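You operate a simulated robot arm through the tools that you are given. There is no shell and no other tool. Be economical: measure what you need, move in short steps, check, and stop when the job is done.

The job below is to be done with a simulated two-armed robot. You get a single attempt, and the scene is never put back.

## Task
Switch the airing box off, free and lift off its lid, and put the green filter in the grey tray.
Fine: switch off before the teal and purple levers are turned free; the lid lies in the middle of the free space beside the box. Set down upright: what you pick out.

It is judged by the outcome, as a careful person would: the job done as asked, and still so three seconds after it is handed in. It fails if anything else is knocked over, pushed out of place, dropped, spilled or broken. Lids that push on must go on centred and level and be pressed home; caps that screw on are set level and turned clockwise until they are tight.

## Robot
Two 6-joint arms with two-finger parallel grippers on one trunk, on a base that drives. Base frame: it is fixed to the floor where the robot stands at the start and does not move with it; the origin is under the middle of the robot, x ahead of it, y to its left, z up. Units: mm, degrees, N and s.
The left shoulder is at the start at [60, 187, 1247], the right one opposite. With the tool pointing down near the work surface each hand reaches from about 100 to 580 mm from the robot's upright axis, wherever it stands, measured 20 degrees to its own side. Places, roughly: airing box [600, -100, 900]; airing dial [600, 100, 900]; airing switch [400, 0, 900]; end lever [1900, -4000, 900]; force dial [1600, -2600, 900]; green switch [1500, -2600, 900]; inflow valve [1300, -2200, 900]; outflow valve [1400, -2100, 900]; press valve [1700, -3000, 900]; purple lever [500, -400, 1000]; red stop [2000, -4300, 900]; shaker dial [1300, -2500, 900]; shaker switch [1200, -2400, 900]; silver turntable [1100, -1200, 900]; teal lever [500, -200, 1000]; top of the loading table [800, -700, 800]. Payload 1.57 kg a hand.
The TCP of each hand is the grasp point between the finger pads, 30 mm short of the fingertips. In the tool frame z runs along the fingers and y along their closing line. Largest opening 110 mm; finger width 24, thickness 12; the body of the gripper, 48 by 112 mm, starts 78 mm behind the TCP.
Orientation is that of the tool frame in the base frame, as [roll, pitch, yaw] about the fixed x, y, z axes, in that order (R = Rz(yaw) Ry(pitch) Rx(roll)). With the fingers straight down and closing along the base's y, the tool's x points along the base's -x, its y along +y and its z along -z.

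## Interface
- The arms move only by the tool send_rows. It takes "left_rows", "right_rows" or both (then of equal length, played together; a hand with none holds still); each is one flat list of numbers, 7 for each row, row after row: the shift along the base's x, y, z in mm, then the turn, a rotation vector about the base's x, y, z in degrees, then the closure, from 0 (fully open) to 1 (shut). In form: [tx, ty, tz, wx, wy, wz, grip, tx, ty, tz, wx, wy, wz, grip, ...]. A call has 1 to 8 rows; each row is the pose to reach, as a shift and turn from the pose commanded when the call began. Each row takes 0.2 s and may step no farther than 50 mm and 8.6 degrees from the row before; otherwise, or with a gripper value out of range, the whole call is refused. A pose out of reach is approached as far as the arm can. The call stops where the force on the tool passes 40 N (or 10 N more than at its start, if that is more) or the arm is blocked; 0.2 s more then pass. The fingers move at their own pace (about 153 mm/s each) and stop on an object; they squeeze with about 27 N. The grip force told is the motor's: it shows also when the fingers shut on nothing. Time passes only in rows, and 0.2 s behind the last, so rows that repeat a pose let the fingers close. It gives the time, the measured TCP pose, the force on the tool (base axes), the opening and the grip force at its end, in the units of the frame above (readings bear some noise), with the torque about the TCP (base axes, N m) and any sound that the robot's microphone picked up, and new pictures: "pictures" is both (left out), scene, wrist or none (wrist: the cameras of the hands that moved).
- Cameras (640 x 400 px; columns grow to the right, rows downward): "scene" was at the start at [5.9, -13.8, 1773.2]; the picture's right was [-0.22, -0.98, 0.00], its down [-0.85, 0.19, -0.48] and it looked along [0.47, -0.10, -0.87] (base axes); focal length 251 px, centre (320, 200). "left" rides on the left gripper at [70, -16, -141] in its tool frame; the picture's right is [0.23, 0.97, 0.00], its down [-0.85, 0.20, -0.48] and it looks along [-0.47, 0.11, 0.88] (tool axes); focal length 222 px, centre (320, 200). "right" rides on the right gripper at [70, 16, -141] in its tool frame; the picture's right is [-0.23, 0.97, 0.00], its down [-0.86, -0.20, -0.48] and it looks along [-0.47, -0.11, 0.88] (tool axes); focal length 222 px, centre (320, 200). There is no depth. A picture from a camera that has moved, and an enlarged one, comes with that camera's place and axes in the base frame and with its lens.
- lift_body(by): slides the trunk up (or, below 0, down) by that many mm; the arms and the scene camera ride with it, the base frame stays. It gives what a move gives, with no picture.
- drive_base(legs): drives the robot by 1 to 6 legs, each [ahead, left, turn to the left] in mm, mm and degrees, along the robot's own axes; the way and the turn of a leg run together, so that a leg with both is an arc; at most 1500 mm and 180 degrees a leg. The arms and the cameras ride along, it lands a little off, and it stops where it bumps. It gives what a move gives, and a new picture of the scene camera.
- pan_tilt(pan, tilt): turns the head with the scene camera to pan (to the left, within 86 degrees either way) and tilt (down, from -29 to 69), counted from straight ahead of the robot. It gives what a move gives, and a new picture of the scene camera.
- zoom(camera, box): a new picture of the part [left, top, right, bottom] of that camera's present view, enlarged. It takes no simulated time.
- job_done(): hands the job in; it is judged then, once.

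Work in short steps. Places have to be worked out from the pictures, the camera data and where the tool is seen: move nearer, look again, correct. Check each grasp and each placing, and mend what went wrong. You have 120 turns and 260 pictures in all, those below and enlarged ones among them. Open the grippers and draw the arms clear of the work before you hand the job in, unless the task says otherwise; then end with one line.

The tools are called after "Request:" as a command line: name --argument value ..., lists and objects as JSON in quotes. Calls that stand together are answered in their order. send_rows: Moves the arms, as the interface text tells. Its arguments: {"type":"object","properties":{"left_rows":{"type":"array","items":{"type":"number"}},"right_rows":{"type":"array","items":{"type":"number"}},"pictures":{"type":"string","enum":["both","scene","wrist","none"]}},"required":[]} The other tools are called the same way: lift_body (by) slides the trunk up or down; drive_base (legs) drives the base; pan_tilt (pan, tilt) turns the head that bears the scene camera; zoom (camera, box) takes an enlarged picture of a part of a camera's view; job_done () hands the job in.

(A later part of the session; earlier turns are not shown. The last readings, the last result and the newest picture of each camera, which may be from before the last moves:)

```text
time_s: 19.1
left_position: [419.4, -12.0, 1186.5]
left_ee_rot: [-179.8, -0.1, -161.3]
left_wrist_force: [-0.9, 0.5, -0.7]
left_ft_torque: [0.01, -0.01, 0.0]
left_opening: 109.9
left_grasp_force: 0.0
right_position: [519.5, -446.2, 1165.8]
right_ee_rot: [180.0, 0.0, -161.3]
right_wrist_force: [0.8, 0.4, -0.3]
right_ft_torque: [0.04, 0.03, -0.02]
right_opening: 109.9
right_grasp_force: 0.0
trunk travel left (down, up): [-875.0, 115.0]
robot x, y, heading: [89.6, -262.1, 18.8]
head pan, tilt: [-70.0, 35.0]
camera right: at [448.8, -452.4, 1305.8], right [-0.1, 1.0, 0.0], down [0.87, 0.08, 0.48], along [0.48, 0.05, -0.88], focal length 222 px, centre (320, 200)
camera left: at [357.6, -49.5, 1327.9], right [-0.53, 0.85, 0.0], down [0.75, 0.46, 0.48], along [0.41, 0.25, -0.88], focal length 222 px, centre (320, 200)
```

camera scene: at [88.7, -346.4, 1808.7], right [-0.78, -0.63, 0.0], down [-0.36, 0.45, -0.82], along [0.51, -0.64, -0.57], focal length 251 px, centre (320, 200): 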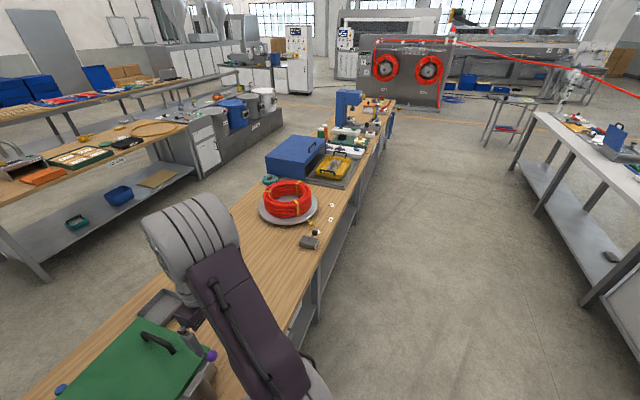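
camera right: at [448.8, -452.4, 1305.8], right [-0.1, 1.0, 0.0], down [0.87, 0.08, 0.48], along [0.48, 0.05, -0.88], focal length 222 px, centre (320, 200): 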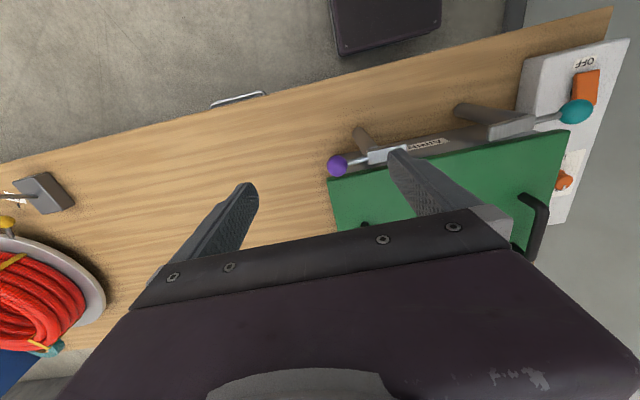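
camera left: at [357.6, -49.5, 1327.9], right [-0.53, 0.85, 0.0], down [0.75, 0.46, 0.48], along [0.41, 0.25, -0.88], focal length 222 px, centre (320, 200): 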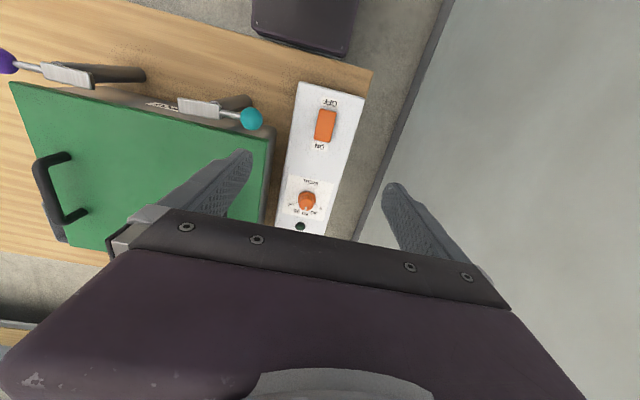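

The table has a lower shelf, so I only creep ahead ~15 mm while shifting 140 mm right and turning −1.6° to centre squarely on the lid.

Request:
drive_base --legs '[[15, -140, -1.6]]'

Request:
pan_tilt --pan -12 --tilt 55

Request:
zoom --camera "right" --box '[0, 0, 640, 400]'

Request:
zoom --camera "left" --box '[0, 0, 640, 400]'

```text
time_s: 20.5
left_position: [483.6, -150.6, 1186.7]
left_ee_rot: [-179.6, -0.1, -162.5]
left_wrist_force: [0.6, -0.7, -0.1]
left_ft_torque: [-0.04, -0.03, 0.02]
left_opening: 110.0
left_grasp_force: 0.1
right_position: [575.1, -586.0, 1165.7]
right_ee_rot: [-179.9, -0.1, -162.6]
right_wrist_force: [0.2, 0.0, 0.2]
right_ft_torque: [-0.02, -0.03, 0.02]
right_opening: 110.0
right_grasp_force: 0.0
trunk travel left (down, up): [-875.0, 115.0]
robot x, y, heading: [145.0, -394.0, 17.4]
head pan, tilt: [-70.0, 35.0]
camera scene: at [144.9, -476.7, 1808.9], right [-0.79, -0.61, 0.0], down [-0.35, 0.45, -0.82], along [0.5, -0.65, -0.57], focal length 251 px, centre (320, 200)
```

scene: 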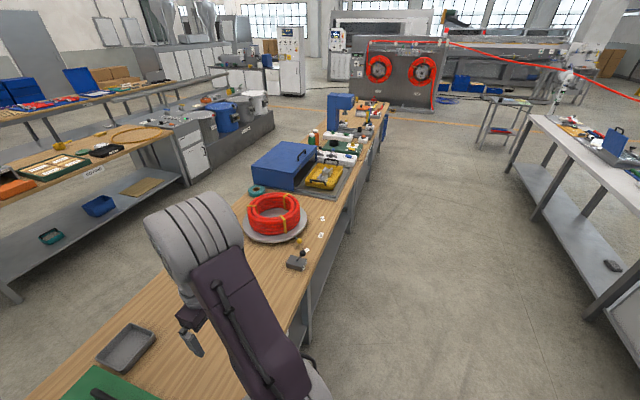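

```text
time_s: 21.8
left_position: [484.5, -153.0, 1185.7]
left_ee_rot: [-179.9, -0.1, -162.5]
left_wrist_force: [-0.3, -0.3, -2.1]
left_ft_torque: [0.0, -0.03, -0.01]
left_opening: 109.9
left_grasp_force: 0.1
right_position: [575.2, -587.9, 1166.4]
right_ee_rot: [-179.9, 0.0, -162.5]
right_wrist_force: [-0.2, -0.5, 0.1]
right_ft_torque: [-0.01, 0.02, 0.0]
right_opening: 110.0
right_grasp_force: 0.1
trunk travel left (down, up): [-875.0, 115.0]
robot x, y, heading: [146.3, -390.1, 17.4]
head pan, tilt: [-12.0, 55.0]
camera scene: at [164.5, -403.3, 1780.5], right [0.09, -1.0, 0.0], down [-0.82, -0.08, -0.57], along [0.57, 0.05, -0.82], focal length 251 px, centre (320, 200)
```

scene: 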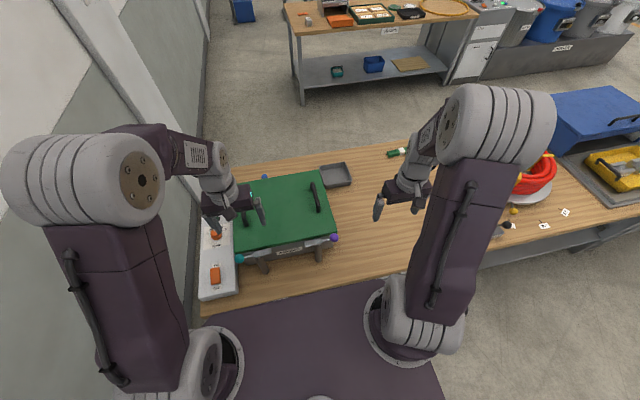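

```text
1.00 times, centred on (320, 200) of right (not enlarged: the box is as wide or as high as the picture)
camera zoom: at [504.5, -593.3, 1305.9], right [-0.08, 1.0, 0.0], down [0.88, 0.07, 0.48], along [0.48, 0.04, -0.88], focal length 222 px, centre (320, 200)
```

zoom: 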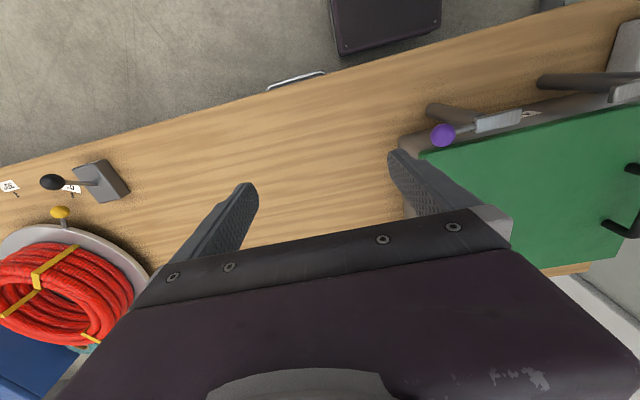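

```text
1.00 times, centred on (320, 200) of left (not enlarged: the box is as wide or as high as the picture)
camera zoom: at [421.7, -188.8, 1327.8], right [-0.51, 0.86, 0.0], down [0.76, 0.45, 0.48], along [0.41, 0.24, -0.88], focal length 222 px, centre (320, 200)
```

zoom: 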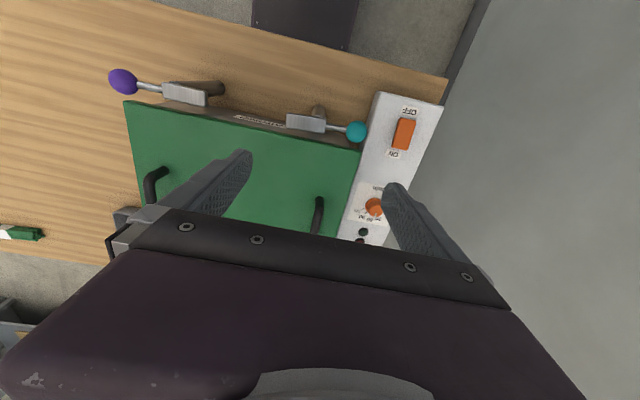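

The robot is now centred on the lid. I bring both open hands above their handles at z≈1090 and check reach.

Request:
send_rows --left_rows '[23, 12, -15, 0, 0, 0, 0, 46, 23, -30, 0, 0, 0, 0, 70, 35, -45, 0, 0, 0, 0, 94, 47, -60, 0, 0, 0, 0, 118, 58, -75, 0, 0, 0, 0, 140, 70, -90, 0, 0, 0, 0]' --right_rows '[20, 42, -12, 0, 0, 0, 0, 40, 84, -24, 0, 0, 0, 0, 60, 126, -36, 0, 0, 0, 0, 82, 168, -48, 0, 0, 0, 0, 106, 210, -60, 0, 0, 0, 0, 129, 251, -70, 0, 0, 0, 0]'

Request:
zoom --camera "scene" --box '[210, 150, 370, 280]'

```text
time_s: 23.2
left_position: [627.4, -82.2, 1096.0]
left_ee_rot: [-179.8, -0.3, -162.4]
left_wrist_force: [-0.1, 0.0, -0.1]
left_ft_torque: [-0.03, 0.02, -0.03]
left_opening: 110.2
left_grasp_force: 0.1
right_position: [706.3, -336.7, 1097.5]
right_ee_rot: [-180.0, -0.3, -162.6]
right_wrist_force: [0.1, -0.6, 0.2]
right_ft_torque: [-0.05, 0.05, 0.01]
right_opening: 110.1
right_grasp_force: 0.0
trunk travel left (down, up): [-875.0, 115.0]
robot x, y, heading: [147.9, -393.4, 17.4]
head pan, tilt: [-12.0, 55.0]
camera scene: at [167.2, -401.2, 1780.5], right [0.09, -1.0, 0.0], down [-0.82, -0.08, -0.57], along [0.57, 0.05, -0.82], focal length 251 px, centre (320, 200)
camera right: at [635.9, -340.4, 1237.7], right [-0.07, 1.0, 0.0], down [0.88, 0.07, 0.47], along [0.47, 0.03, -0.88], focal length 222 px, centre (320, 200)
camera left: at [564.1, -118.7, 1236.9], right [-0.51, 0.86, 0.0], down [0.76, 0.45, 0.47], along [0.41, 0.24, -0.88], focal length 222 px, centre (320, 200)
```

scene: 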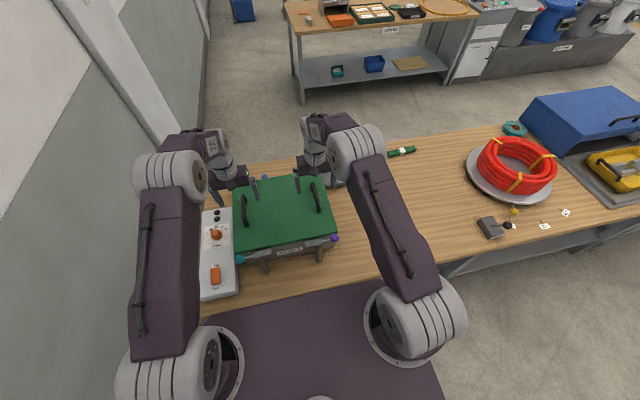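
right: 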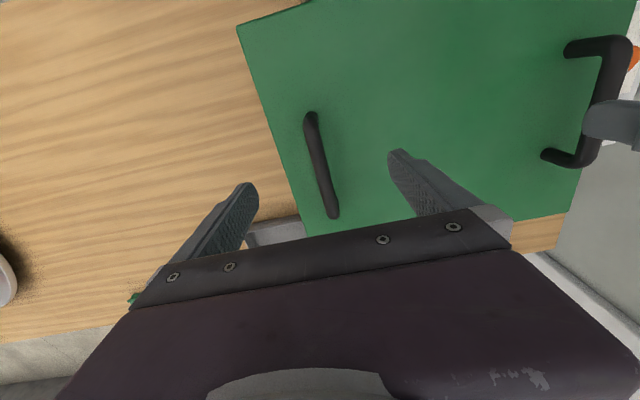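
left: 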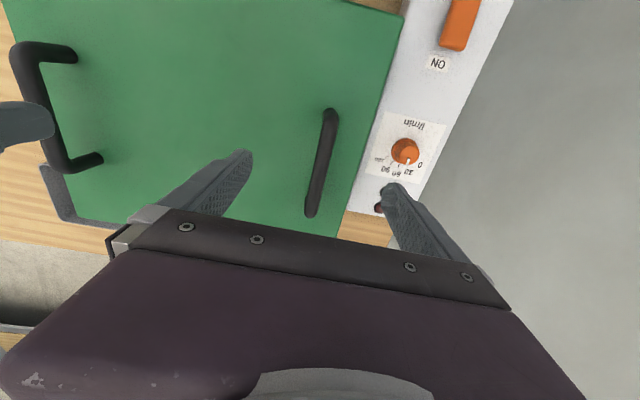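

```text
3.08 times, centred on (290, 215) of scene
camera zoom: at [167.2, -401.2, 1780.5], right [0.09, -1.0, 0.0], down [-0.82, -0.08, -0.57], along [0.57, 0.05, -0.82], focal length 772 px, centre (412, 154)
```

zoom: 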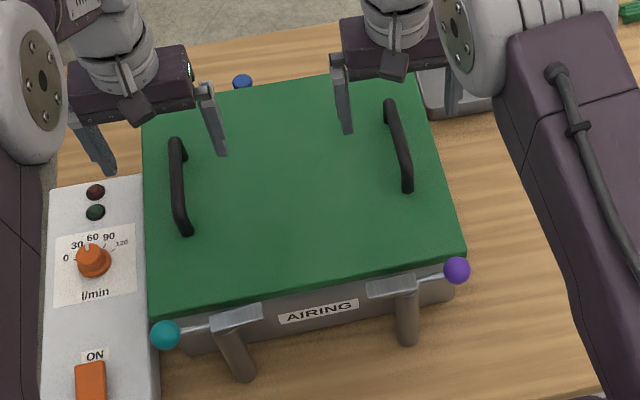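

Both hands reach and line up with the handles (mids ≈ (637,-76) and (721,-331)). I descend astride the handles to TCP z≈1006.

Request:
send_rows --left_rows '[5, 3, -30, 0, 0, 0, 0, 10, 6, -60, 0, 0, 0, 0, 10, 6, -80, 0, 0, 0, 0, 10, 6, -90, 0, 0, 0, 0]' --right_rows '[7, 3, -30, 0, 0, 0, 0, 14, 5, -60, 0, 0, 0, 0, 14, 5, -80, 0, 0, 0, 0, 14, 5, -91, 0, 0, 0, 0]'

Request:
zoom --camera "scene" --box '[210, 150, 370, 280]'

```text
time_s: 24.2
left_position: [633.8, -78.8, 1007.7]
left_ee_rot: [-179.9, -0.2, -162.5]
left_wrist_force: [-0.5, 0.8, 0.1]
left_ft_torque: [0.02, -0.01, 0.02]
left_opening: 110.0
left_grasp_force: 0.1
right_position: [720.3, -332.8, 1003.1]
right_ee_rot: [-180.0, 0.0, -162.7]
right_wrist_force: [0.4, 0.1, -0.5]
right_ft_torque: [-0.02, -0.02, 0.01]
right_opening: 110.1
right_grasp_force: 0.0
trunk travel left (down, up): [-875.0, 115.0]
robot x, y, heading: [150.6, -391.4, 17.5]
head pan, tilt: [-12.0, 55.0]
camera scene: at [164.7, -403.7, 1780.5], right [0.09, -1.0, 0.0], down [-0.82, -0.08, -0.57], along [0.57, 0.05, -0.82], focal length 251 px, centre (320, 200)
camera right: at [649.1, -337.4, 1143.5], right [-0.08, 1.0, 0.0], down [0.88, 0.07, 0.48], along [0.48, 0.04, -0.88], focal length 222 px, centre (320, 200)
camera left: at [572.1, -114.3, 1148.8], right [-0.51, 0.86, 0.0], down [0.76, 0.45, 0.48], along [0.41, 0.24, -0.88], focal length 222 px, centre (320, 200)
```

scene: 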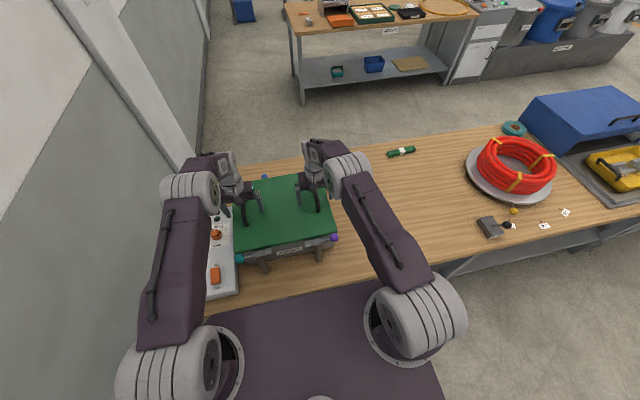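
right: 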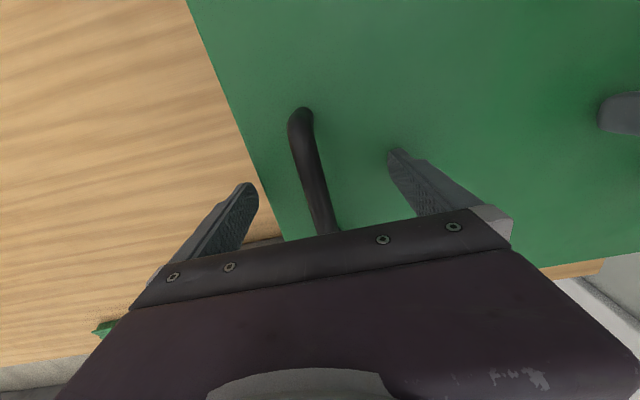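
left: 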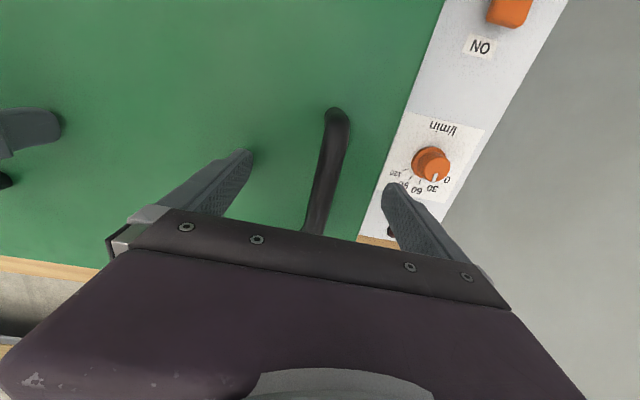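

```text
3.08 times, centred on (290, 215) of scene
camera zoom: at [164.7, -403.7, 1780.5], right [0.09, -1.0, 0.0], down [-0.82, -0.08, -0.57], along [0.57, 0.05, -0.82], focal length 772 px, centre (412, 154)
```

zoom: 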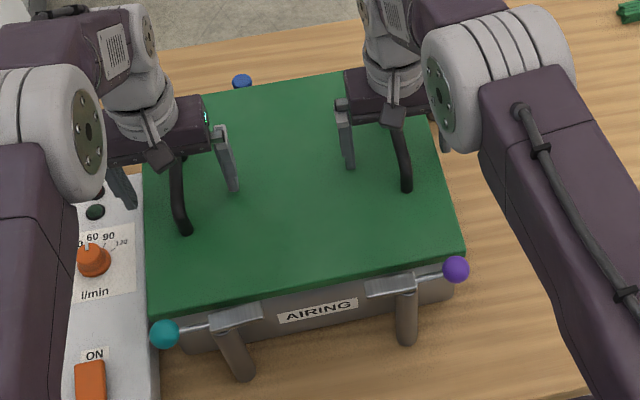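

Both handles lie between the fingers. I close both grippers.

Request:
send_rows --left_rows '[0, 0, 0, 0, 0, 0, 0.5, 0, 0, 0, 0, 0, 0, 1, 0, 0, 0, 0, 0, 0, 1, 0, 0, 0, 0, 0, 0, 1]' --right_rows '[0, 0, 0, 0, 0, 0, 0.5, 0, 0, 0, 0, 0, 0, 1, 0, 0, 0, 0, 0, 0, 1, 0, 0, 0, 0, 0, 0, 1]' --pictures "wrist"

```text
time_s: 25.2
left_position: [633.4, -76.8, 1007.7]
left_ee_rot: [-180.0, -0.1, -162.4]
left_wrist_force: [-1.9, 14.7, -0.4]
left_ft_torque: [-0.03, -0.07, 0.71]
left_opening: 15.8
left_grasp_force: 27.5
right_position: [718.5, -333.6, 1002.9]
right_ee_rot: [-179.9, -0.1, -162.5]
right_wrist_force: [1.2, -14.2, 0.4]
right_ft_torque: [0.21, -0.15, 0.69]
right_opening: 15.9
right_grasp_force: 26.4
trunk travel left (down, up): [-875.0, 115.0]
robot x, y, heading: [149.2, -390.5, 17.2]
head pan, tilt: [-12.0, 55.0]
camera right: at [649.1, -338.0, 1143.7], right [-0.08, 1.0, 0.0], down [0.88, 0.07, 0.48], along [0.48, 0.03, -0.88], focal length 222 px, centre (320, 200)
camera left: at [571.8, -113.5, 1149.0], right [-0.51, 0.86, 0.0], down [0.76, 0.45, 0.48], along [0.41, 0.24, -0.88], focal length 222 px, centre (320, 200)
```

right: 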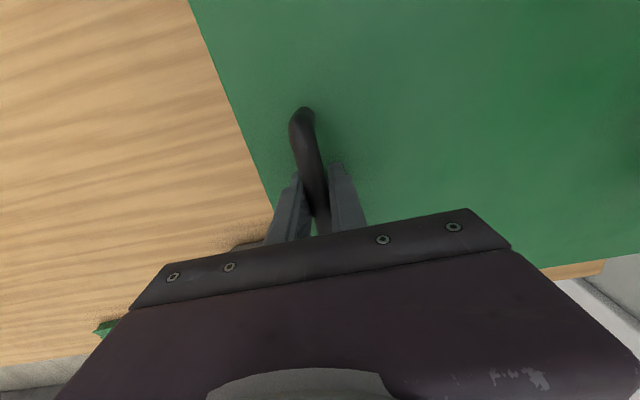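
left: 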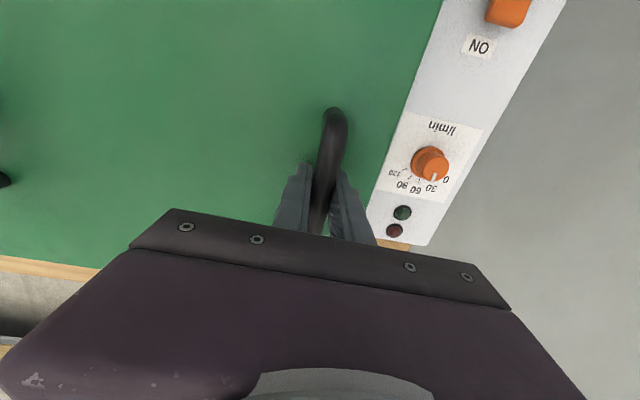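

Firm grip on both handles (15.8 mm). Small side loads and twist show; I relax them (1.5 mm apart, +1°), then lift slowly 40 mm.

Request:
send_rows --left_rows '[-0.4, 1.5, 0, 0, 0, 1, 1, -0.4, 1.5, 5, 0, 0, 1, 1, -0.4, 1.5, 12, 0, 0, 1, 1, -0.4, 1.5, 20, 0, 0, 1, 1, -0.4, 1.5, 30, 0, 0, 1, 1, -0.4, 1.5, 40, 0, 0, 1, 1]' --right_rows '[0.4, -1.5, 0, 0, 0, 1, 1, 0.4, -1.5, 5, 0, 0, 1, 1, 0.4, -1.5, 12, 0, 0, 1, 1, 0.4, -1.5, 20, 0, 0, 1, 1, 0.4, -1.5, 30, 0, 0, 1, 1, 0.4, -1.5, 40, 0, 0, 1, 1]'

```text
time_s: 26.6
left_position: [635.0, -76.2, 1046.9]
left_ee_rot: [-180.0, -0.3, -161.5]
left_wrist_force: [-3.0, 0.7, -5.5]
left_ft_torque: [0.08, -0.11, -0.37]
left_opening: 15.8
left_grasp_force: 27.5
right_position: [719.9, -332.8, 1043.8]
right_ee_rot: [180.0, -0.2, -161.5]
right_wrist_force: [3.6, -0.8, -4.8]
right_ft_torque: [0.02, 0.21, -0.32]
right_opening: 15.8
right_grasp_force: 26.8
trunk travel left (down, up): [-875.0, 115.0]
robot x, y, heading: [150.7, -391.7, 17.3]
head pan, tilt: [-12.0, 55.0]
camera scene: at [165.8, -403.3, 1780.4], right [0.09, -1.0, 0.0], down [-0.82, -0.08, -0.57], along [0.57, 0.05, -0.82], focal length 251 px, centre (320, 200)
camera right: at [648.7, -339.1, 1184.5], right [-0.09, 1.0, 0.0], down [0.88, 0.08, 0.48], along [0.48, 0.04, -0.88], focal length 222 px, centre (320, 200)
camera left: at [572.9, -113.7, 1188.6], right [-0.52, 0.85, 0.0], down [0.75, 0.46, 0.48], along [0.41, 0.25, -0.88], focal length 222 px, centre (320, 200)
```

scene: 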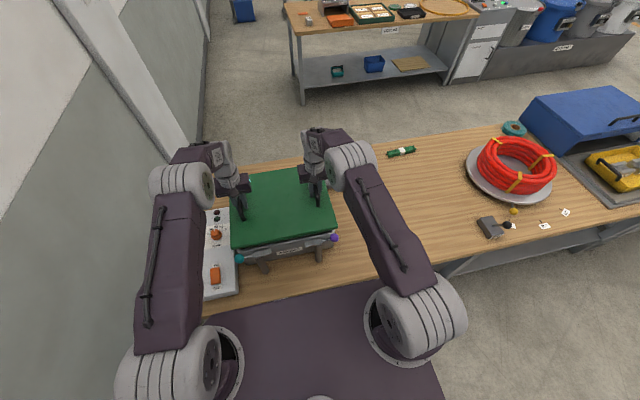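
right: 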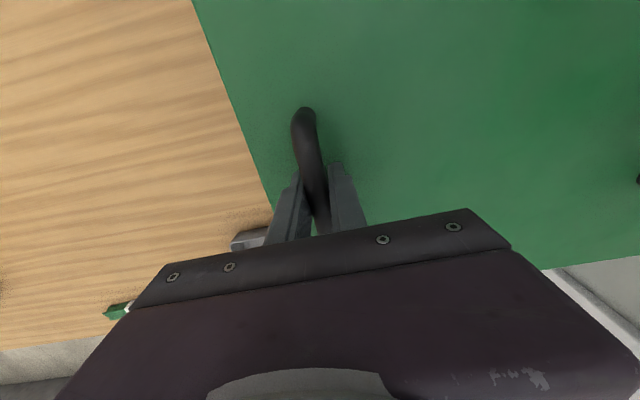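
left: 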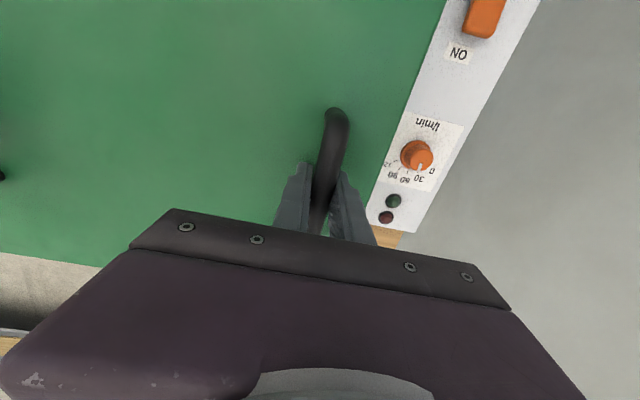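

The lid is free, about 1 kg, level. I raise it another 90 mm so it clears everything.

Request:
send_rows --left_rows '[0, 0, 15, 0, 0, 0, 1, 0, 0, 35, 0, 0, 0, 1, 0, 0, 55, 0, 0, 0, 1, 0, 0, 75, 0, 0, 0, 1, 0, 0, 95, 0, 0, 0, 1]' --right_rows '[0, 0, 15, 0, 0, 0, 1, 0, 0, 35, 0, 0, 0, 1, 0, 0, 55, 0, 0, 0, 1, 0, 0, 75, 0, 0, 0, 1, 0, 0, 95, 0, 0, 0, 1]' --pictures "scene"

Request:
zoom --camera "scene" --box '[190, 120, 570, 330]'

```text
time_s: 27.8
left_position: [633.7, -76.7, 1142.7]
left_ee_rot: [-179.9, -0.1, -161.4]
left_wrist_force: [4.9, -19.4, -3.9]
left_ft_torque: [-0.07, 0.38, -0.23]
left_opening: 15.9
left_grasp_force: 27.4
right_position: [718.2, -333.3, 1140.7]
right_ee_rot: [179.9, -0.1, -161.5]
right_wrist_force: [-5.5, 19.2, -5.1]
right_ft_torque: [-0.12, -0.41, -0.16]
right_opening: 15.3
right_grasp_force: 26.6
trunk travel left (down, up): [-875.0, 115.0]
robot x, y, heading: [147.7, -391.7, 17.5]
head pan, tilt: [-12.0, 55.0]
camera scene: at [165.0, -403.5, 1780.4], right [0.09, -1.0, 0.0], down [-0.82, -0.08, -0.57], along [0.57, 0.05, -0.82], focal length 251 px, centre (320, 200)
```

scene: 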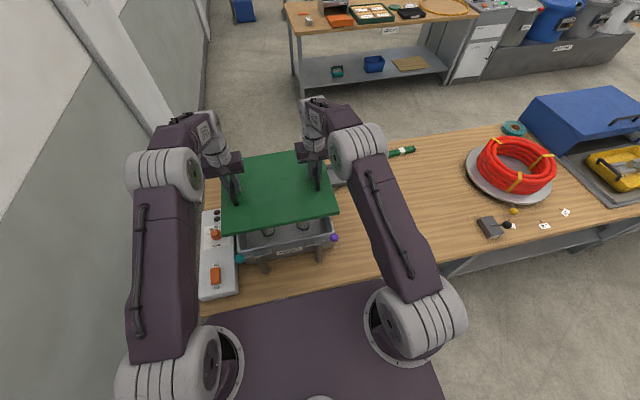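

```text
1.68 times, centred on (380, 225) of scene
camera zoom: at [165.0, -403.5, 1780.4], right [0.09, -1.0, 0.0], down [-0.82, -0.08, -0.57], along [0.57, 0.05, -0.82], focal length 422 px, centre (219, 158)
```

zoom: 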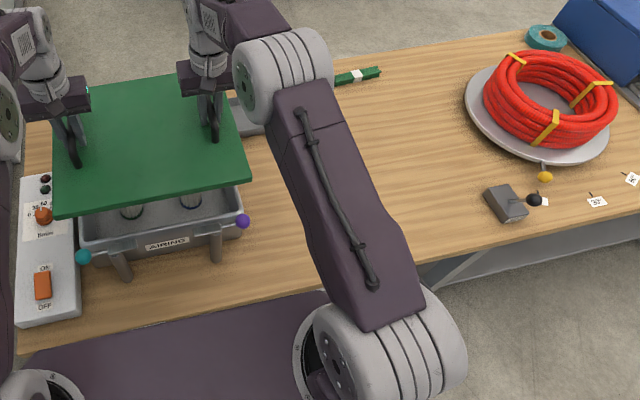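

The box is open with cylindrical cartridges inside. I relax the side load slightly and then drive 485 mm right, carrying the lid over the free space between the box and the small lever block.

Request:
send_rows --left_rows '[0.4, -1.2, 0, 0, 0, 0, 1]' --right_rows '[-0.4, 1.2, 0, 0, 0, 0, 1]' --pictures "none"

Request:
drive_base --legs '[[0, -240, 0], [0, -245, 0]]'

```text
time_s: 28.2
left_position: [634.5, -76.2, 1142.7]
left_ee_rot: [-179.9, -0.2, -161.5]
left_wrist_force: [1.5, -13.1, -4.8]
left_ft_torque: [0.16, -0.12, -0.44]
left_opening: 15.6
left_grasp_force: 27.3
right_position: [720.5, -331.1, 1138.9]
right_ee_rot: [-180.0, -0.2, -161.6]
right_wrist_force: [-0.7, 12.8, -4.0]
right_ft_torque: [-0.07, 0.17, -0.23]
right_opening: 15.7
right_grasp_force: 26.9
trunk travel left (down, up): [-875.0, 115.0]
robot x, y, heading: [149.6, -390.3, 17.2]
head pan, tilt: [-12.0, 55.0]
```

```text
time_s: 31.4
left_position: [782.2, -544.5, 1141.6]
left_ee_rot: [-179.8, -0.2, -161.5]
left_wrist_force: [-4.1, 6.5, -5.1]
left_ft_torque: [-0.08, 0.04, -0.31]
left_opening: 15.7
left_grasp_force: 27.1
right_position: [866.1, -800.0, 1139.5]
right_ee_rot: [-179.9, -0.1, -161.4]
right_wrist_force: [3.6, -6.3, -4.4]
right_ft_torque: [0.09, 0.07, -0.15]
right_opening: 15.6
right_grasp_force: 27.1
trunk travel left (down, up): [-875.0, 115.0]
robot x, y, heading: [296.5, -863.6, 17.7]
head pan, tilt: [-12.0, 55.0]
camera scene: at [313.6, -870.4, 1780.4], right [0.1, -1.0, 0.0], down [-0.82, -0.08, -0.57], along [0.57, 0.05, -0.82], focal length 251 px, centre (320, 200)
```

scene: 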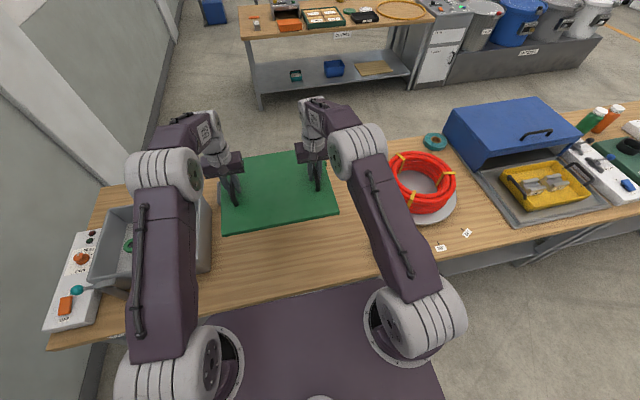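

The lid hangs over the free space. I lower the trunk by 200 mm and look again.

Request:
lift_body --by -200

Request:
pan_tilt --pan -5 --tilt 50

Request:
zoom --camera "right" --box '[0, 0, 640, 400]'

Request:
zoom --camera "left" --box '[0, 0, 640, 400]'

```text
time_s: 33.5
left_position: [780.9, -546.0, 942.1]
left_ee_rot: [-179.9, -0.2, -161.4]
left_wrist_force: [-1.5, -0.3, -4.1]
left_ft_torque: [-0.04, 0.17, -0.33]
left_opening: 15.8
left_grasp_force: 27.2
right_position: [867.3, -801.7, 938.1]
right_ee_rot: [180.0, -0.2, -161.5]
right_wrist_force: [1.7, 0.8, -4.6]
right_ft_torque: [0.04, -0.11, -0.21]
right_opening: 15.8
right_grasp_force: 26.8
trunk travel left (down, up): [-675.0, 315.0]
robot x, y, heading: [296.7, -864.8, 17.3]
head pan, tilt: [-12.0, 55.0]
```

```text
time_s: 34.2
left_position: [781.0, -545.3, 941.9]
left_ee_rot: [-179.9, -0.2, -161.3]
left_wrist_force: [-1.3, -0.2, -4.2]
left_ft_torque: [-0.05, 0.16, -0.31]
left_opening: 15.5
left_grasp_force: 26.7
right_position: [867.1, -802.1, 938.8]
right_ee_rot: [180.0, -0.1, -161.4]
right_wrist_force: [2.6, 0.7, -4.9]
right_ft_torque: [0.05, -0.05, -0.19]
right_opening: 15.9
right_grasp_force: 26.7
trunk travel left (down, up): [-675.0, 315.0]
robot x, y, heading: [295.3, -864.0, 17.8]
head pan, tilt: [-5.0, 50.0]
camera scene: at [317.5, -863.6, 1586.9], right [0.22, -0.98, 0.0], down [-0.75, -0.17, -0.64], along [0.63, 0.14, -0.77], focal length 251 px, centre (320, 200)
```

scene: 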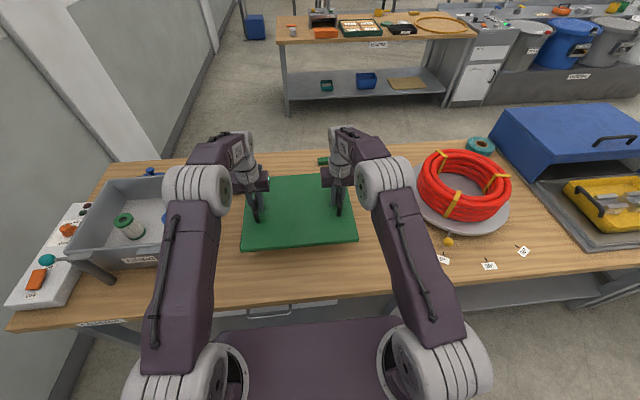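

```text
1.00 times, centred on (320, 200) of right (not enlarged: the box is as wide or as high as the picture)
camera zoom: at [796.5, -808.3, 1079.7], right [-0.09, 1.0, 0.0], down [0.88, 0.08, 0.48], along [0.47, 0.04, -0.88], focal length 222 px, centre (320, 200)
```

zoom: 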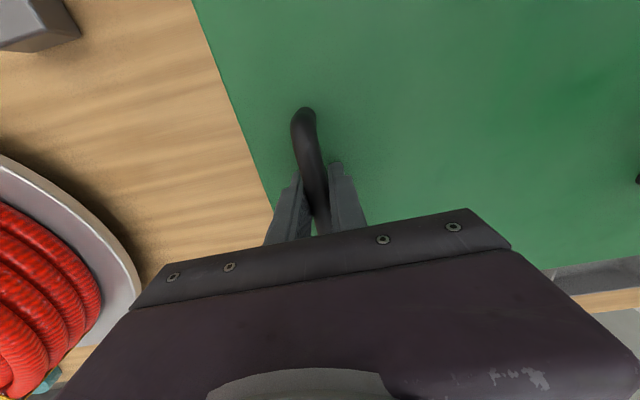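

```text
1.00 times, centred on (320, 200) of left (not enlarged: the box is as wide or as high as the picture)
camera zoom: at [720.5, -583.1, 1083.5], right [-0.53, 0.85, 0.0], down [0.75, 0.46, 0.47], along [0.4, 0.25, -0.88], focal length 222 px, centre (320, 200)
```

zoom: 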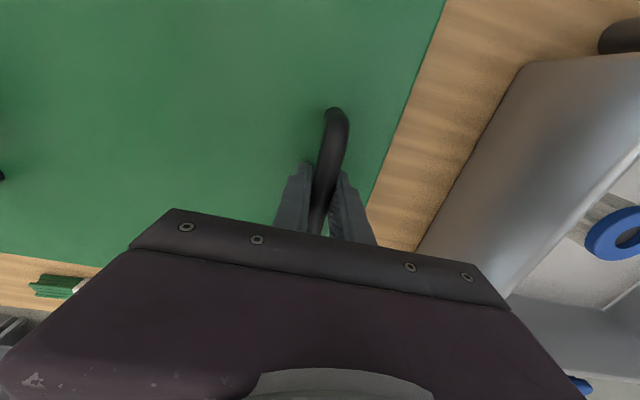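

Gaps: about 125 mm to the box and 135 mm to the lever block (more to the turntable); tray/green roll behind are clear. I nudge 12 mm right and lower 55 mm.

Request:
send_rows --left_rows '[3.6, -11.4, -10, 0, 0, 0, 1, 3.6, -11.4, -25, 0, 0, 0, 1, 3.6, -11.4, -40, 0, 0, 0, 1, 3.6, -11.4, -55, 0, 0, 0, 1]' --right_rows '[3.6, -11.4, -10, 0, 0, 0, 1, 3.6, -11.4, -25, 0, 0, 0, 1, 3.6, -11.4, -40, 0, 0, 0, 1, 3.6, -11.4, -55, 0, 0, 0, 1]'

```text
time_s: 35.2
left_position: [783.7, -558.4, 895.5]
left_ee_rot: [-179.8, 0.7, -161.4]
left_wrist_force: [8.5, -4.7, 23.3]
left_ft_torque: [-0.01, 0.14, -0.31]
left_opening: 15.9
left_grasp_force: 26.8
right_position: [868.7, -815.3, 893.4]
right_ee_rot: [179.9, 0.9, -161.5]
right_wrist_force: [-1.7, 6.4, 42.0]
right_ft_torque: [0.42, -0.13, 0.15]
right_opening: 15.7
right_grasp_force: 27.1
trunk travel left (down, up): [-675.0, 315.0]
robot x, y, heading: [297.1, -865.9, 17.6]
head pan, tilt: [-5.0, 50.0]
camera scene: at [306.9, -866.7, 1588.6], right [0.22, -0.98, 0.0], down [-0.74, -0.16, -0.65], along [0.63, 0.14, -0.76], focal length 251 px, centre (320, 200)
camera right: at [795.3, -821.8, 1032.6], right [-0.09, 1.0, 0.0], down [0.87, 0.08, 0.49], along [0.49, 0.05, -0.87], focal length 222 px, centre (320, 200)
camera left: at [719.3, -596.0, 1036.0], right [-0.53, 0.85, -0.01], down [0.74, 0.46, 0.49], along [0.42, 0.25, -0.87], focal length 222 px, centre (320, 200)
```

scene: 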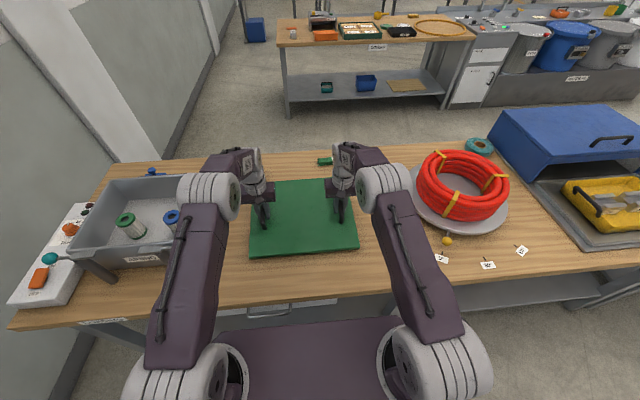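
right: 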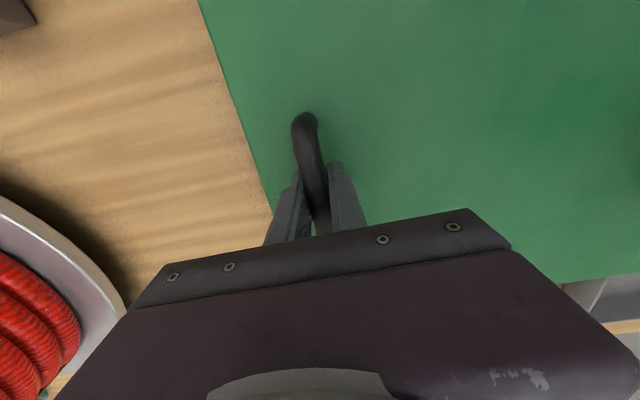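
left: 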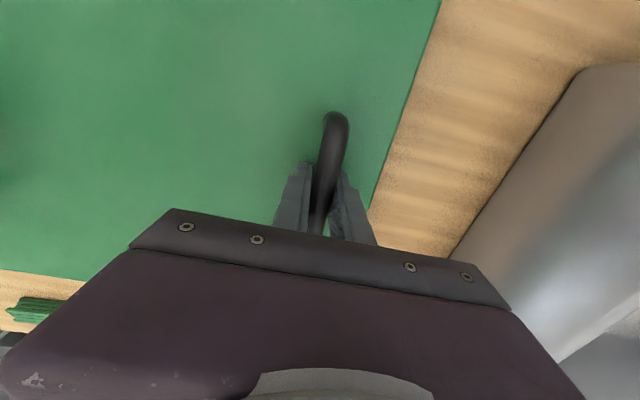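

The lid has touched the table (force rose). I unload to the contact height, then open both grippers.

Request:
send_rows --left_rows '[0, 0, 7, 0, 0, 0, 1, 0, 0, 7, 0, 0, 0, 1, 0, 0, 7, 0, 0, 0, 0.8, 0, 0, 7, 0, 0, 0, 0.4, 0, 0, 7, 0, 0, 0, 0.2, 0, 0, 7, 0, 0, 0, 0]' --right_rows '[0, 0, 7, 0, 0, 0, 1, 0, 0, 7, 0, 0, 0, 1, 0, 0, 7, 0, 0, 0, 0.8, 0, 0, 7, 0, 0, 0, 0.4, 0, 0, 7, 0, 0, 0, 0.2, 0, 0, 7, 0, 0, 0, 0]' --pictures "wrist"

```text
time_s: 36.6
left_position: [784.2, -557.2, 895.7]
left_ee_rot: [-179.9, 0.1, -161.4]
left_wrist_force: [-1.7, 1.7, 3.8]
left_ft_torque: [0.29, 0.08, 0.07]
left_opening: 110.1
left_grasp_force: 0.0
right_position: [867.2, -815.3, 892.1]
right_ee_rot: [-179.9, 0.0, -161.6]
right_wrist_force: [-0.3, -8.4, 13.5]
right_ft_torque: [0.55, 0.09, 0.03]
right_opening: 103.4
right_grasp_force: 0.0
trunk travel left (down, up): [-675.0, 315.0]
robot x, y, heading: [298.3, -867.9, 17.4]
head pan, tilt: [-5.0, 50.0]
camera right: at [796.7, -821.9, 1032.8], right [-0.09, 1.0, 0.0], down [0.87, 0.08, 0.48], along [0.48, 0.04, -0.88], focal length 222 px, centre (320, 200)
camera left: at [721.2, -596.1, 1037.9], right [-0.53, 0.85, 0.0], down [0.75, 0.46, 0.48], along [0.41, 0.25, -0.88], focal length 222 px, centre (320, 200)
```

right: 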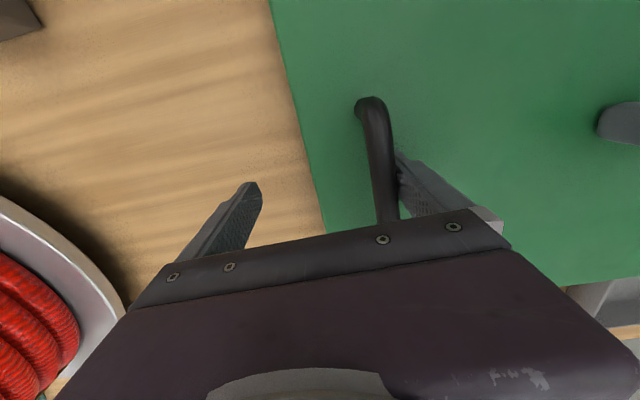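
left: 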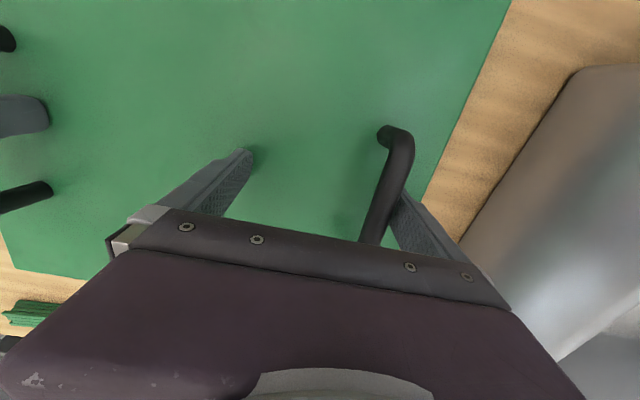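

The lid got dragged some 40 mm left during opening (fingertips touched its top). I raise the hands 8 mm, and close again to recentre and regrasp.

Request:
send_rows --left_rows '[0, 0, 8, 0, 0, 0, 0, 0, 0, 8, 0, 0, 0, 0, 0, 0, 8, 0, 0, 0, 0.4, 0, 0, 8, 0, 0, 0, 0.7, 0, 0, 8, 0, 0, 0, 1, 0, 0, 8, 0, 0, 0, 1, 0, 0, 8, 0, 0, 0, 1]' --right_rows '[0, 0, 8, 0, 0, 0, 0, 0, 0, 8, 0, 0, 0, 0, 0, 0, 8, 0, 0, 0, 0.4, 0, 0, 8, 0, 0, 0, 0.7, 0, 0, 8, 0, 0, 0, 1, 0, 0, 8, 0, 0, 0, 1, 0, 0, 8, 0, 0, 0, 1]'

```text
time_s: 38.2
left_position: [785.5, -556.8, 902.9]
left_ee_rot: [-179.9, -0.2, -161.4]
left_wrist_force: [-0.3, 3.7, -0.4]
left_ft_torque: [0.0, 0.02, 0.03]
left_opening: 15.9
left_grasp_force: 26.6
right_position: [870.2, -813.5, 900.7]
right_ee_rot: [-179.9, -0.2, -161.6]
right_wrist_force: [0.9, -3.2, -1.0]
right_ft_torque: [0.1, -0.09, 0.13]
right_opening: 15.6
right_grasp_force: 26.9
trunk travel left (down, up): [-675.0, 315.0]
robot x, y, heading: [296.1, -863.8, 17.4]
head pan, tilt: [-5.0, 50.0]
camera scene: at [316.2, -864.1, 1587.0], right [0.22, -0.98, 0.0], down [-0.75, -0.17, -0.64], along [0.63, 0.14, -0.77], focal length 251 px, centre (320, 200)
camera right: at [798.9, -819.9, 1040.4], right [-0.09, 1.0, 0.0], down [0.87, 0.08, 0.48], along [0.48, 0.04, -0.88], focal length 222 px, centre (320, 200)
camera left: at [723.3, -594.6, 1044.0], right [-0.53, 0.85, 0.0], down [0.75, 0.46, 0.48], along [0.41, 0.25, -0.88], focal length 222 px, centre (320, 200)
```

scene: 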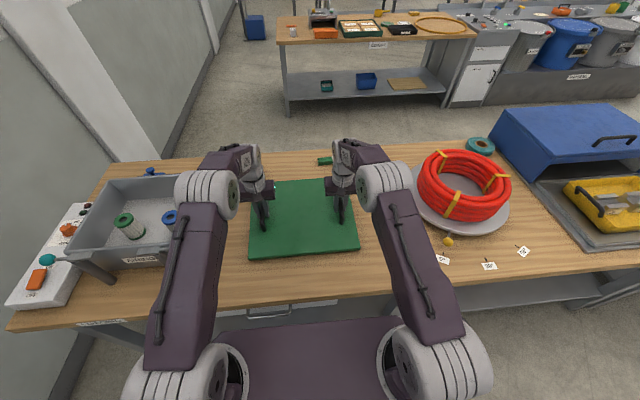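
right: 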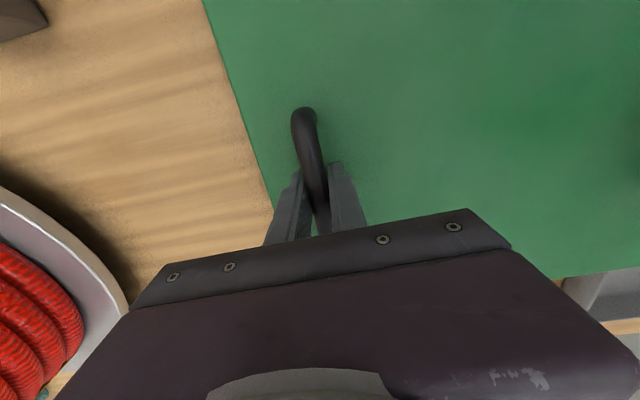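
left: 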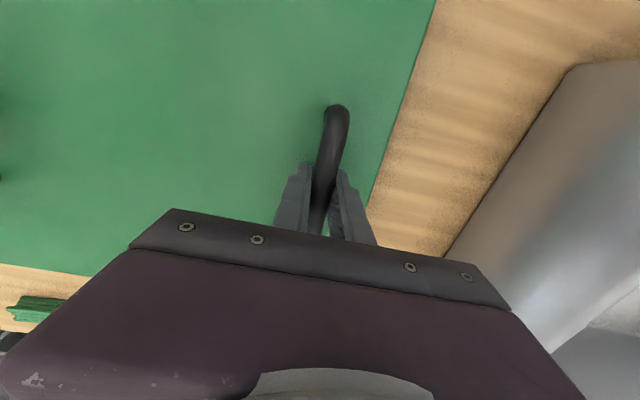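

The lid is recentred in place, resting on the table with fingertips now clear of it. I open only partway and rise.

Request:
send_rows --left_rows '[0, 0, 0, 0, 0, 0, 0.8, 0, 0, 0, 0, 0, 0, 0.65, 0, 0, 2, 0, 0, 0, 0.6, 0, 0, 20, 0, 0, 0, 0.6, 0, 0, 60, 0, 0, 0, 0.6, 0, 0, 100, 0, 0, 0, 0.6]' --right_rows '[0, 0, 0, 0, 0, 0, 0.8, 0, 0, 0, 0, 0, 0, 0.65, 0, 0, 2, 0, 0, 0, 0.6, 0, 0, 20, 0, 0, 0, 0.6, 0, 0, 60, 0, 0, 0, 0.6, 0, 0, 100, 0, 0, 0, 0.6]'

```text
time_s: 39.6
left_position: [785.5, -558.5, 1006.7]
left_ee_rot: [-179.9, -0.1, -161.4]
left_wrist_force: [-0.4, -0.2, -0.4]
left_ft_torque: [0.02, 0.0, -0.05]
left_opening: 44.0
left_grasp_force: 0.0
right_position: [868.3, -812.3, 1001.0]
right_ee_rot: [-179.9, 0.0, -161.4]
right_wrist_force: [0.2, -0.2, -0.4]
right_ft_torque: [0.01, 0.02, 0.0]
right_opening: 44.0
right_grasp_force: 0.0
trunk travel left (down, up): [-675.0, 315.0]
robot x, y, heading: [295.4, -865.3, 17.2]
head pan, tilt: [-5.0, 50.0]
camera scene: at [314.8, -864.5, 1586.9], right [0.22, -0.98, 0.0], down [-0.75, -0.17, -0.64], along [0.63, 0.14, -0.77], focal length 251 px, centre (320, 200)
camera right: at [797.8, -819.4, 1140.2], right [-0.09, 1.0, 0.0], down [0.87, 0.08, 0.48], along [0.48, 0.04, -0.88], focal length 222 px, centre (320, 200)
camera left: at [723.7, -595.6, 1147.3], right [-0.53, 0.85, 0.0], down [0.75, 0.46, 0.48], along [0.41, 0.25, -0.88], focal length 222 px, centre (320, 200)
```

scene: 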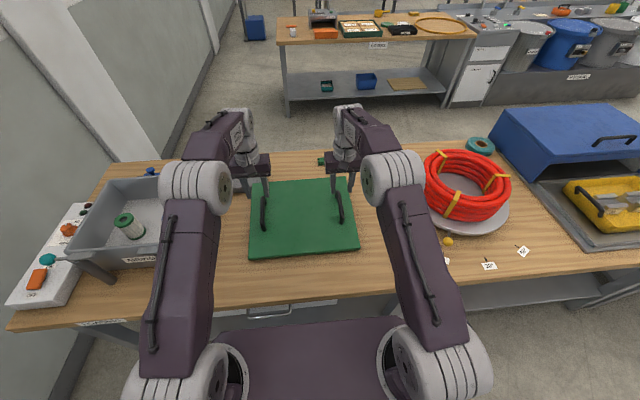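
right: 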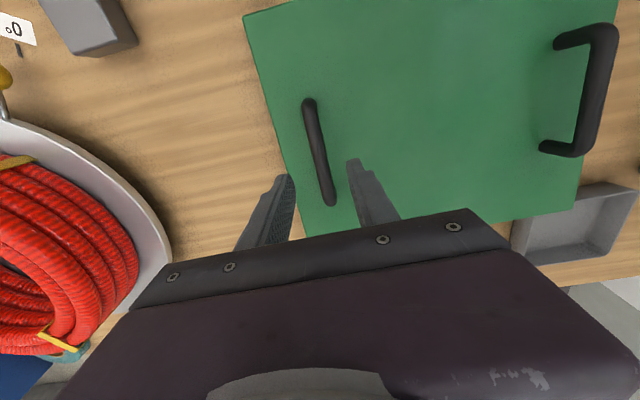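
left: 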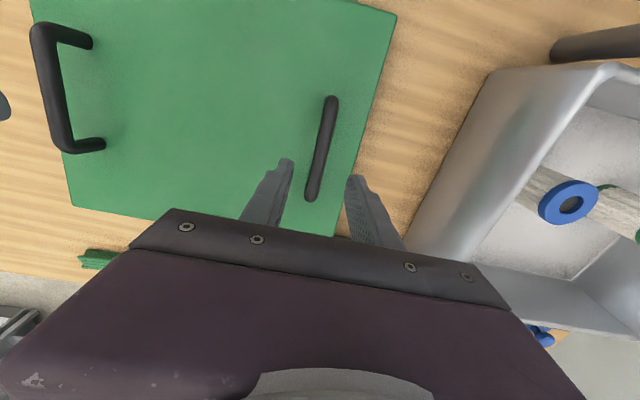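

The lid is down. The tray looks very near the lid's far-left corner; I enlarge to check the gap.

Request:
zoom --camera "right" --box '[440, 120, 640, 300]'

Request:
lift_body --by 200

Request:
pan_tilt --pan 10 --tilt 55

Request:
zoom --camera "scene" --box '[150, 100, 400, 300]'

Request:
zoom --camera "right" --box '[320, 0, 640, 250]'

```text
2.22 times, centred on (540, 210) of right
camera zoom: at [797.8, -819.4, 1140.2], right [-0.09, 1.0, 0.0], down [0.87, 0.08, 0.48], along [0.48, 0.04, -0.88], focal length 494 px, centre (-169, 178)
```

zoom: 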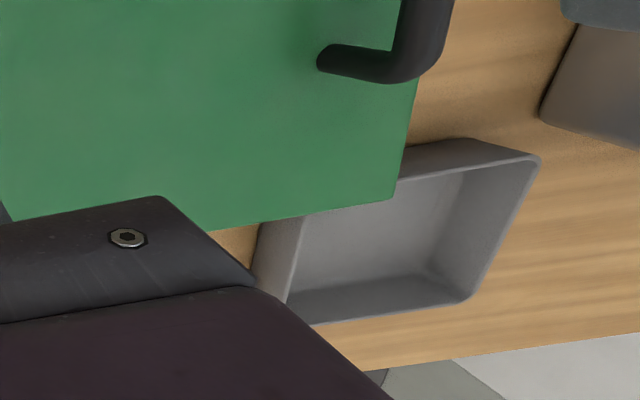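

```text
time_s: 41.8
left_position: [786.7, -557.8, 1206.3]
left_ee_rot: [-180.0, -0.2, -161.3]
left_wrist_force: [-0.9, -0.7, -0.3]
left_ft_torque: [-0.02, -0.02, -0.03]
left_opening: 44.1
left_grasp_force: 0.0
right_position: [869.4, -812.2, 1199.7]
right_ee_rot: [-179.9, 0.0, -161.5]
right_wrist_force: [-0.5, -0.1, -0.7]
right_ft_torque: [-0.01, -0.03, 0.0]
right_opening: 44.0
right_grasp_force: 0.0
trunk travel left (down, up): [-875.0, 115.0]
robot x, y, heading: [296.2, -864.9, 17.3]
head pan, tilt: [-5.0, 50.0]
```

```text
time_s: 42.6
left_position: [786.8, -557.2, 1205.0]
left_ee_rot: [-180.0, -0.1, -161.4]
left_wrist_force: [0.3, 0.5, -0.2]
left_ft_torque: [0.02, 0.0, -0.02]
left_opening: 44.1
left_grasp_force: 0.1
right_position: [869.9, -813.1, 1198.4]
right_ee_rot: [-179.9, -0.1, -161.5]
right_wrist_force: [0.0, -0.1, 0.2]
right_ft_torque: [0.01, 0.01, 0.05]
right_opening: 43.8
right_grasp_force: 0.1
trunk travel left (down, up): [-875.0, 115.0]
robot x, y, heading: [295.2, -860.7, 17.4]
head pan, tilt: [10.0, 55.0]
camera scene: at [304.9, -847.5, 1780.5], right [0.46, -0.89, 0.0], down [-0.73, -0.38, -0.57], along [0.51, 0.26, -0.82], focal length 251 px, centre (320, 200)
```

scene: 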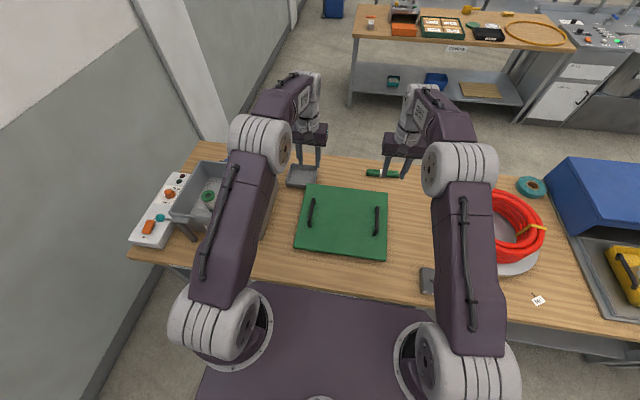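

```text
2.00 times, centred on (275, 200) of scene
camera zoom: at [304.9, -847.5, 1780.5], right [0.46, -0.89, 0.0], down [-0.73, -0.38, -0.57], along [0.51, 0.26, -0.82], focal length 502 px, centre (410, 200)
```

zoom: 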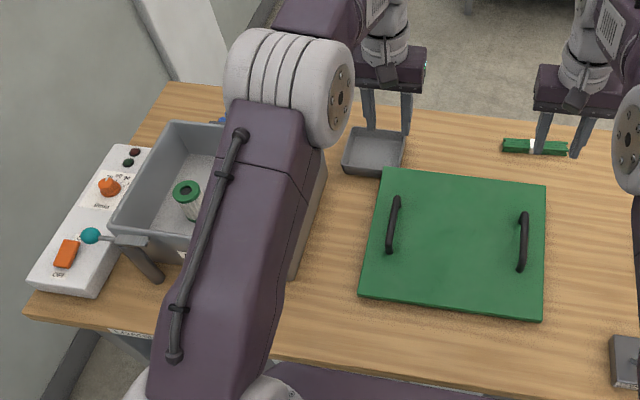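

```text
1.60 times, centred on (480, 125) of right
camera zoom: at [798.9, -819.1, 1339.6], right [-0.09, 1.0, 0.0], down [0.87, 0.08, 0.48], along [0.48, 0.04, -0.88], focal length 355 px, centre (64, 320)
```

zoom: 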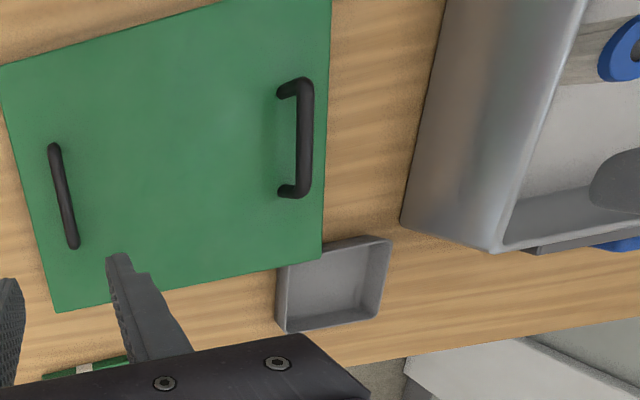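

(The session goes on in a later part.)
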